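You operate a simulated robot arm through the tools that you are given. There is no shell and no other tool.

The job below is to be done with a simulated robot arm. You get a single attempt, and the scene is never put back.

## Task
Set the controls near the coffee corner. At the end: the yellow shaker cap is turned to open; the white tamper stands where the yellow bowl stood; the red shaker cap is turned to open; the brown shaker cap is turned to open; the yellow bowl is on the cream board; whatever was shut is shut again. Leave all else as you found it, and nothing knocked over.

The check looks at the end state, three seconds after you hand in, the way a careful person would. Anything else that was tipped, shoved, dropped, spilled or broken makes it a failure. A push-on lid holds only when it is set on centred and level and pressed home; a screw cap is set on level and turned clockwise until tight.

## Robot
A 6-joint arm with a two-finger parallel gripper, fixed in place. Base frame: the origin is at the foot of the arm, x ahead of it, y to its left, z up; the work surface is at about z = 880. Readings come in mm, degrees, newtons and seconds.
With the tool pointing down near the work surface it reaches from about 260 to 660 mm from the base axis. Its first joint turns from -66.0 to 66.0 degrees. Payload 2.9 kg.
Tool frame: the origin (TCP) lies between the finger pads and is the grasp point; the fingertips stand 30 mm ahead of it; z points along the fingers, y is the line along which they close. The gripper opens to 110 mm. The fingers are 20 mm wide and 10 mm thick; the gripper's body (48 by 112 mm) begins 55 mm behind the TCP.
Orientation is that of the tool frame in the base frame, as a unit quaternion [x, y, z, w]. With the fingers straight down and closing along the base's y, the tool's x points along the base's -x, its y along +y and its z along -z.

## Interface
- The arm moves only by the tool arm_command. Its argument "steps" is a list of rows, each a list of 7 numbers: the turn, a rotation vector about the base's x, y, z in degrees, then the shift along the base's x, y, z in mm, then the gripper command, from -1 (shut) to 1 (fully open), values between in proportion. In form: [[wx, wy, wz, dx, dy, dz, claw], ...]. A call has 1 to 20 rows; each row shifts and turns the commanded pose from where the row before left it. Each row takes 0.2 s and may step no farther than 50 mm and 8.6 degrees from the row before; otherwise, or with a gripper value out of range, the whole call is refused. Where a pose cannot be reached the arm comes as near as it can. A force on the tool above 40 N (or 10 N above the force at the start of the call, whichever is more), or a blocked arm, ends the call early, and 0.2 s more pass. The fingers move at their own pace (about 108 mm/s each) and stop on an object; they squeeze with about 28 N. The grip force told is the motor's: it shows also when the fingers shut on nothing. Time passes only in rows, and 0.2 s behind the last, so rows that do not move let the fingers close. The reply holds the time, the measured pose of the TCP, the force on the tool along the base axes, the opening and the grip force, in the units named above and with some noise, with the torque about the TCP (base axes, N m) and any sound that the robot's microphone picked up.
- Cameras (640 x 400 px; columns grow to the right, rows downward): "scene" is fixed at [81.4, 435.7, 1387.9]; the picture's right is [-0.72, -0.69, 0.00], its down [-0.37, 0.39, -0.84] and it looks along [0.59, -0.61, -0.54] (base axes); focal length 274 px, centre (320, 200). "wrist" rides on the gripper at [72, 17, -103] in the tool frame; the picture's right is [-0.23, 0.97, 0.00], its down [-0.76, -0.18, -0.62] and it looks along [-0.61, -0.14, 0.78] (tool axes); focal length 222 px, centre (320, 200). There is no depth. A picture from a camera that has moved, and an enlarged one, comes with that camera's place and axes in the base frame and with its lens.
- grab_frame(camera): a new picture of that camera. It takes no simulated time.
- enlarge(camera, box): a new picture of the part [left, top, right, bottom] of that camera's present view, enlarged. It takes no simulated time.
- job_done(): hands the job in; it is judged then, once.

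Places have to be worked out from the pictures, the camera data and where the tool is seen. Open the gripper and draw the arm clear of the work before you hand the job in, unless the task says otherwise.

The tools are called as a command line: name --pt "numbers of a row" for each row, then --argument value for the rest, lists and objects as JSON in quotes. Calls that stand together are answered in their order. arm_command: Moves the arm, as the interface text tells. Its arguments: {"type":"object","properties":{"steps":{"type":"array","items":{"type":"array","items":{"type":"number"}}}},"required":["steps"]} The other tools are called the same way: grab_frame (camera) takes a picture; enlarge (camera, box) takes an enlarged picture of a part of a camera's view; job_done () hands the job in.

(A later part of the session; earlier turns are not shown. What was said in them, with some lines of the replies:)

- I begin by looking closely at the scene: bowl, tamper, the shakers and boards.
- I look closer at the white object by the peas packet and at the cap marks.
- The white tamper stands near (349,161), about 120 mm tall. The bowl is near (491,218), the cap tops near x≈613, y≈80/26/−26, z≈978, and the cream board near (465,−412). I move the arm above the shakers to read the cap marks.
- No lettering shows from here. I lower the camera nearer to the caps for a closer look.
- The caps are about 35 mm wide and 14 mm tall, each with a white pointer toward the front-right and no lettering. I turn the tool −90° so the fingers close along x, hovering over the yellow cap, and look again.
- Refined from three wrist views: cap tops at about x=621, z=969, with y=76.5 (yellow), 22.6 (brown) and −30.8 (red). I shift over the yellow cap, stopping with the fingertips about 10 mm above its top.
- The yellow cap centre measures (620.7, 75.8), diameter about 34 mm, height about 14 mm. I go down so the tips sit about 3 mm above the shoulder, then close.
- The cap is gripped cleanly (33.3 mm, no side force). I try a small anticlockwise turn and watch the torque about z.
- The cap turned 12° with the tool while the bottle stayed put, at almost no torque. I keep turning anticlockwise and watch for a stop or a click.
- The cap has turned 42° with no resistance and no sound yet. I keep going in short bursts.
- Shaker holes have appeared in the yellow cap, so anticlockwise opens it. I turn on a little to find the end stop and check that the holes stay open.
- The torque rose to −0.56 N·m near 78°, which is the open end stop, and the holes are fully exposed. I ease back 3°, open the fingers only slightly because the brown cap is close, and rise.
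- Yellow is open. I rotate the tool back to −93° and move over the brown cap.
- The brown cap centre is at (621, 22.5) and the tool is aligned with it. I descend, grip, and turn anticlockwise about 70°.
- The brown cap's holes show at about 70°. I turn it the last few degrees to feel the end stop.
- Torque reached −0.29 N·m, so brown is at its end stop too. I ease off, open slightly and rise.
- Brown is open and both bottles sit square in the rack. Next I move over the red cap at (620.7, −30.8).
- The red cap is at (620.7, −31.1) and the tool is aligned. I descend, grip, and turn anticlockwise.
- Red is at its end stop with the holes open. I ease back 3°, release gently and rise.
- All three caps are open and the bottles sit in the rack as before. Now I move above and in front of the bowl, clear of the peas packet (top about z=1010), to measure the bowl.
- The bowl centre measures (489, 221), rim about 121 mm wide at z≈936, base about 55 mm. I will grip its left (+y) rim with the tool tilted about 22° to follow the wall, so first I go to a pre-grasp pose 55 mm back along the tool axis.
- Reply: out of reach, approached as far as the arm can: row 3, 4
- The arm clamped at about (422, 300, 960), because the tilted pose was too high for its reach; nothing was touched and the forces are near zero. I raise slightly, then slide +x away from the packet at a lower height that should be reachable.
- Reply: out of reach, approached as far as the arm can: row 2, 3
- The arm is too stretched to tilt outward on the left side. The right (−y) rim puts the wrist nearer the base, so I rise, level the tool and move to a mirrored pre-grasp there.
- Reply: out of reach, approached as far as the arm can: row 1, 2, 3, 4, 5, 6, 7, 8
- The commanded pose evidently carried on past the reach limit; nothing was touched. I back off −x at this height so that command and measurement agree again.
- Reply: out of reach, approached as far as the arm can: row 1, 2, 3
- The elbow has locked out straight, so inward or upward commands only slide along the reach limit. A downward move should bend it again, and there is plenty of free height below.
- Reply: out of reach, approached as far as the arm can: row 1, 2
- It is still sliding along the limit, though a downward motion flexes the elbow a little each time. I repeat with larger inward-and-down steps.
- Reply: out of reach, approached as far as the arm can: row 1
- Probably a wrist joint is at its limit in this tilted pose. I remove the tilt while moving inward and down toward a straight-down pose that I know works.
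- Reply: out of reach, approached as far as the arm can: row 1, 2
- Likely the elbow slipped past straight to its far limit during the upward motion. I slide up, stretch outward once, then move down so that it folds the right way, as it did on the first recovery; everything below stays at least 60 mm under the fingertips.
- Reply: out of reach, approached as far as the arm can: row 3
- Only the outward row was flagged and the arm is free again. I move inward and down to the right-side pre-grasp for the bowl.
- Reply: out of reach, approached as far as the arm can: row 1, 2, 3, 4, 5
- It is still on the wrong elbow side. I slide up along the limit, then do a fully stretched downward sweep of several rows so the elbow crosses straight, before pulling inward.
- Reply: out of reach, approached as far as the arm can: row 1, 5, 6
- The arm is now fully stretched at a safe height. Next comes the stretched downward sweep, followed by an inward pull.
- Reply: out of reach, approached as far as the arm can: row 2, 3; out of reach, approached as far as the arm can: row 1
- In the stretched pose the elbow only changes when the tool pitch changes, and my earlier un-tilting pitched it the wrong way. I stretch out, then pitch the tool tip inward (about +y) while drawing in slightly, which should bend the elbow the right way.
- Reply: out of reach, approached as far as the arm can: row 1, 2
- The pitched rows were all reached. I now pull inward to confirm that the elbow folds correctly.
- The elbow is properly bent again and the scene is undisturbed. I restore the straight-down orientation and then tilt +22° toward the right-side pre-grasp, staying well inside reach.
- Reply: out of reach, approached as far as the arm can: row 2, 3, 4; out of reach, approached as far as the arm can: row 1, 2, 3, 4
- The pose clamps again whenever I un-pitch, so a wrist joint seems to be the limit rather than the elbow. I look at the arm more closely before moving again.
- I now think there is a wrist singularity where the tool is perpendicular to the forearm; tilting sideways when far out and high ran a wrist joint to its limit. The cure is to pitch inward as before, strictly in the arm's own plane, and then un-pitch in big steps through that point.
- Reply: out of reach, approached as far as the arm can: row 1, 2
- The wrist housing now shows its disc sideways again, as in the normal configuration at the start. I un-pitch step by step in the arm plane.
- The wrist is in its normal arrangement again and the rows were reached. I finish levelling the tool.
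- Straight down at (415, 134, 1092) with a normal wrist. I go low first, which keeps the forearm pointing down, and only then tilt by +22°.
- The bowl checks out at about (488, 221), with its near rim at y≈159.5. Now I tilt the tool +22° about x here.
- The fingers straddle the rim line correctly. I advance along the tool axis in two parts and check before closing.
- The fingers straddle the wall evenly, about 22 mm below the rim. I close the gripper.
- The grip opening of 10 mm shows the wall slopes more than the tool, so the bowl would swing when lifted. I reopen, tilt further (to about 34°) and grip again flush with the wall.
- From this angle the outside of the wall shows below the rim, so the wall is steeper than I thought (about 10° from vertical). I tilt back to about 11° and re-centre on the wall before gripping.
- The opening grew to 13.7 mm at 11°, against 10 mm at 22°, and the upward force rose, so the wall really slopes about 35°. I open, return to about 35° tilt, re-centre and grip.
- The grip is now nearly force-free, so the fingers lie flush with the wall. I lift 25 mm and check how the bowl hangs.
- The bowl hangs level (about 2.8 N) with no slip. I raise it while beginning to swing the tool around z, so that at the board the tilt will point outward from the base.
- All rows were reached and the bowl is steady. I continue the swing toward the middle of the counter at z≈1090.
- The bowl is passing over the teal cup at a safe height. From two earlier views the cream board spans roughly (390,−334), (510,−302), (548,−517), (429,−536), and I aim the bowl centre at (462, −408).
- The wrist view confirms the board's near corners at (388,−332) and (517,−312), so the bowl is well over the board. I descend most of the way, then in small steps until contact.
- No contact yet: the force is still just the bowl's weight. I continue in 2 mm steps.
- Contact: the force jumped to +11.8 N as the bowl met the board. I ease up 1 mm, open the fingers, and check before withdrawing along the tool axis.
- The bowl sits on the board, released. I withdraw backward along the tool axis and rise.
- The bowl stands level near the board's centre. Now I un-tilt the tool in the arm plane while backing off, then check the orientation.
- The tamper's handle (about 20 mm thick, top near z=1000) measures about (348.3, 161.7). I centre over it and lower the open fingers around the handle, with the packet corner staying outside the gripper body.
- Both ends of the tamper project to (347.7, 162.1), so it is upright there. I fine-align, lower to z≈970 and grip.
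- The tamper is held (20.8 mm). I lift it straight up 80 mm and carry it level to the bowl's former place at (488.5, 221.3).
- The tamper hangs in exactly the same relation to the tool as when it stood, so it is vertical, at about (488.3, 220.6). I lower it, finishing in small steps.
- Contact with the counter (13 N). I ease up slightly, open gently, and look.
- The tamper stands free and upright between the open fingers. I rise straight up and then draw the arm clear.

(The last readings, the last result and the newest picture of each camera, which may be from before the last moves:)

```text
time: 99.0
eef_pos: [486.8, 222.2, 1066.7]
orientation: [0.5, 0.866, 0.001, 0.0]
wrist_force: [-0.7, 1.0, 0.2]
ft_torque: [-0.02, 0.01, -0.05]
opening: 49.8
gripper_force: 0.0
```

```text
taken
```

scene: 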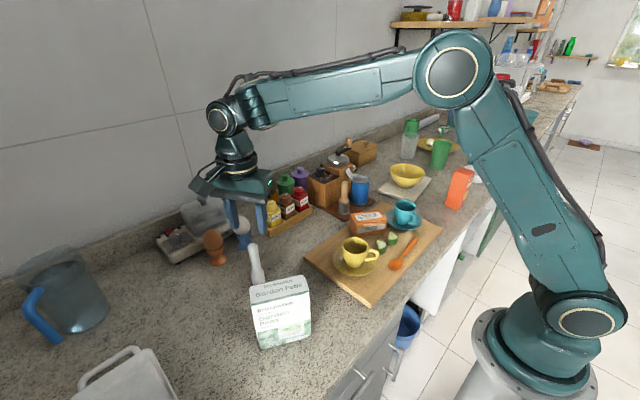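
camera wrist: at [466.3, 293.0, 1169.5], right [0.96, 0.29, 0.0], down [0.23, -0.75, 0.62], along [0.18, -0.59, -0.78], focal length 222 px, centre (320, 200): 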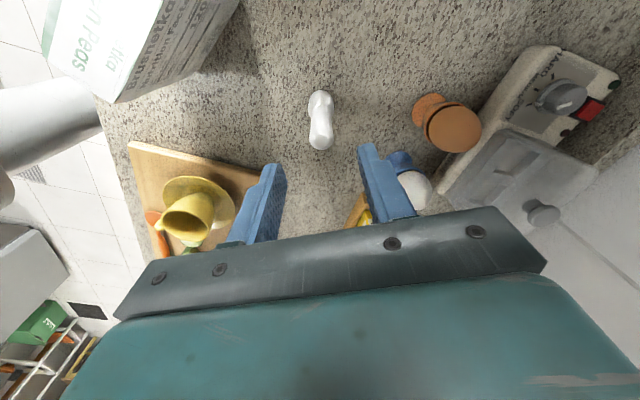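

The tamper stands at the bowl's old spot. I retract up and inward to the starting region, open the gripper, and take final check pictures.

arm_command --pt "0 0 8.5 -14 -12 15 -0.1" --pt "0 0 8.5 -14 -12 15 -0.1" --pt "0 0 8.5 -14 -12 15 -0.1" --pt "0 0 8.5 -14 -12 15 0.3" --pt "0 0 8.5 -14 -12 15 0.6" --pt "0 0 8.5 -14 -12 15 1" --pt "0 0 8.5 -14 -12 15 1" --pt "0 0 0 -5 -5 25 1" --pt "0 0 0 -5 -5 25 1" --pt "0 0 0 -5 -5 25 1" --pt "0 0 0 0 0 0 1"

grab_frame --camera "scene"

grab_frame --camera "wrist"

enlarge --camera "scene" --box '[220, 130, 380, 230]'

enlarge --camera "scene" --box '[200, 190, 360, 290]'

enlarge --camera "scene" --box '[330, 100, 540, 230]'

```text
time: 101.4
eef_pos: [374.3, 121.2, 1247.1]
orientation: [0.005, 1.0, 0.001, 0.0]
wrist_force: [-0.8, 0.2, -0.2]
ft_torque: [0.0, 0.0, -0.01]
opening: 110.0
gripper_force: 0.0
```

```text
taken
```

scene: 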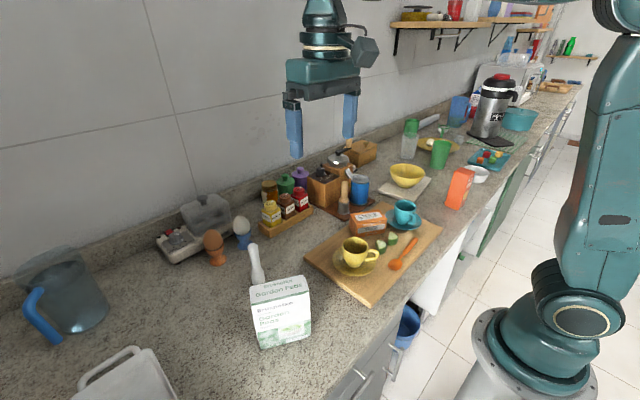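

```text
taken
camera wrist: at [302.8, 139.8, 1349.8], right [0.24, 0.97, 0.0], down [0.76, -0.18, 0.62], along [0.61, -0.15, -0.78], focal length 222 px, centre (320, 200)
```

wrist: 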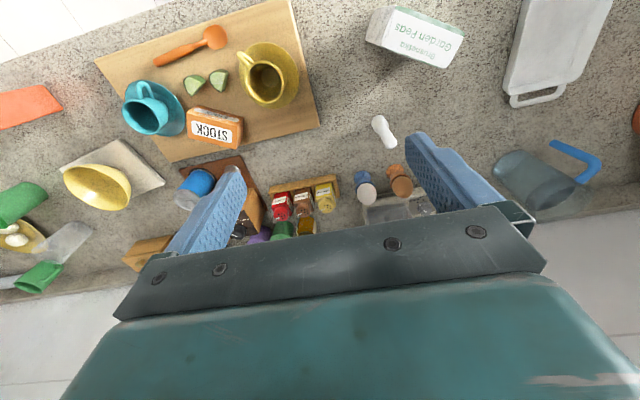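

```text
4.00 times, centred on (300, 180) of scene
camera zoom: at [81.4, 435.7, 1387.9], right [-0.72, -0.69, 0.0], down [-0.37, 0.39, -0.84], along [0.59, -0.61, -0.54], focal length 1096 px, centre (400, 280)
```

zoom: 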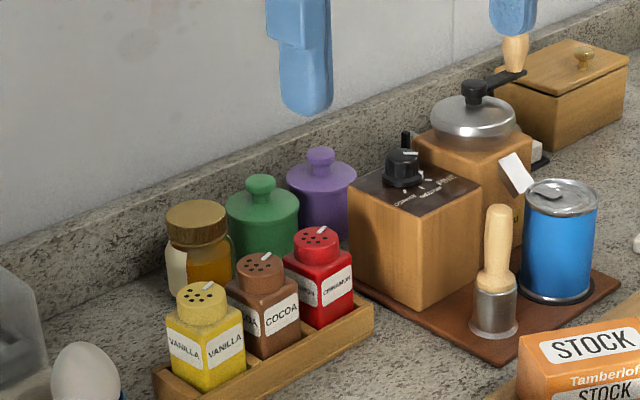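

```text
4.00 times, centred on (280, 240) of scene
camera zoom: at [81.4, 435.7, 1387.9], right [-0.72, -0.69, 0.0], down [-0.37, 0.39, -0.84], along [0.59, -0.61, -0.54], focal length 1096 px, centre (480, 40)
```

zoom: 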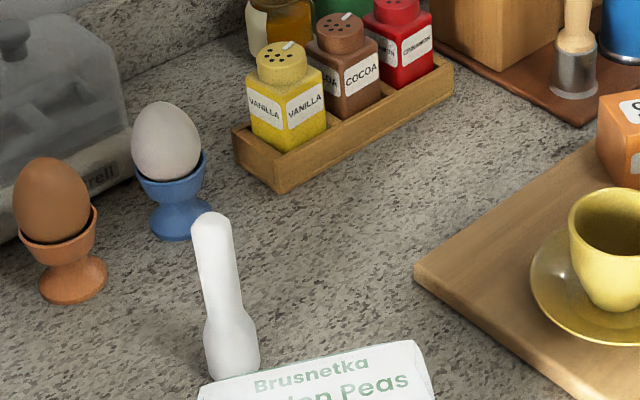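

```text
3.05 times, centred on (435, 165) of scene
camera zoom: at [81.4, 435.7, 1387.9], right [-0.72, -0.69, 0.0], down [-0.37, 0.39, -0.84], along [0.59, -0.61, -0.54], focal length 835 px, centre (-30, 307)
```

zoom: 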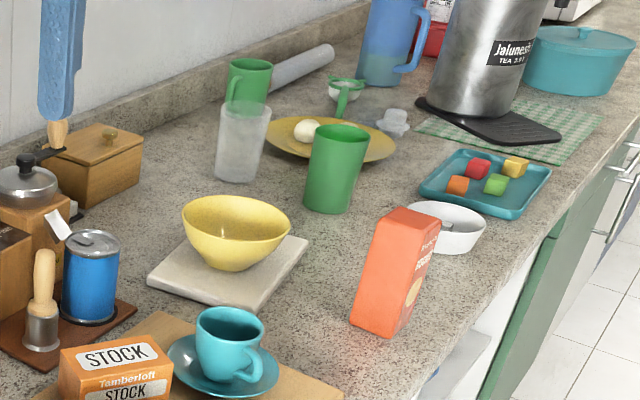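

Final check: all three caps show open holes and the yellow bowl sits level on the cream board. The white tamper stands upright where the bowl was, and everything else looks unmoved. The gripper is open and the arm is clear, so I hand in.

job_done

```text
The job is handed in.
```

The job is handed in. In the last camera views everything asked for looked done, but I haven't seen the result of the check.

- **Shaker caps:** the yellow, brown and red caps are each turned anticlockwise about 75–80° to their end stop. Their shaker holes show and the bottles still sit in the rack.
- **Yellow bowl:** it stands level near the middle of the cream board.
- **White tamper:** it stands upright where the bowl was, at about (488, 221). The camera estimates agree to within roughly 5 mm.
- **Everything else:** nothing else looked moved, tipped or opened. I opened nothing apart from the caps, so there was nothing to shut again.

While getting ready to lift the bowl, the arm jammed several times at the edge of its reach. It stayed well above the counter and touched nothing while I freed it. I gripped the bowl three times before lifting it, so it slid a few millimetres first. The spot for the tamper was measured before that.

The gripper is open and the arm is back near its starting position.
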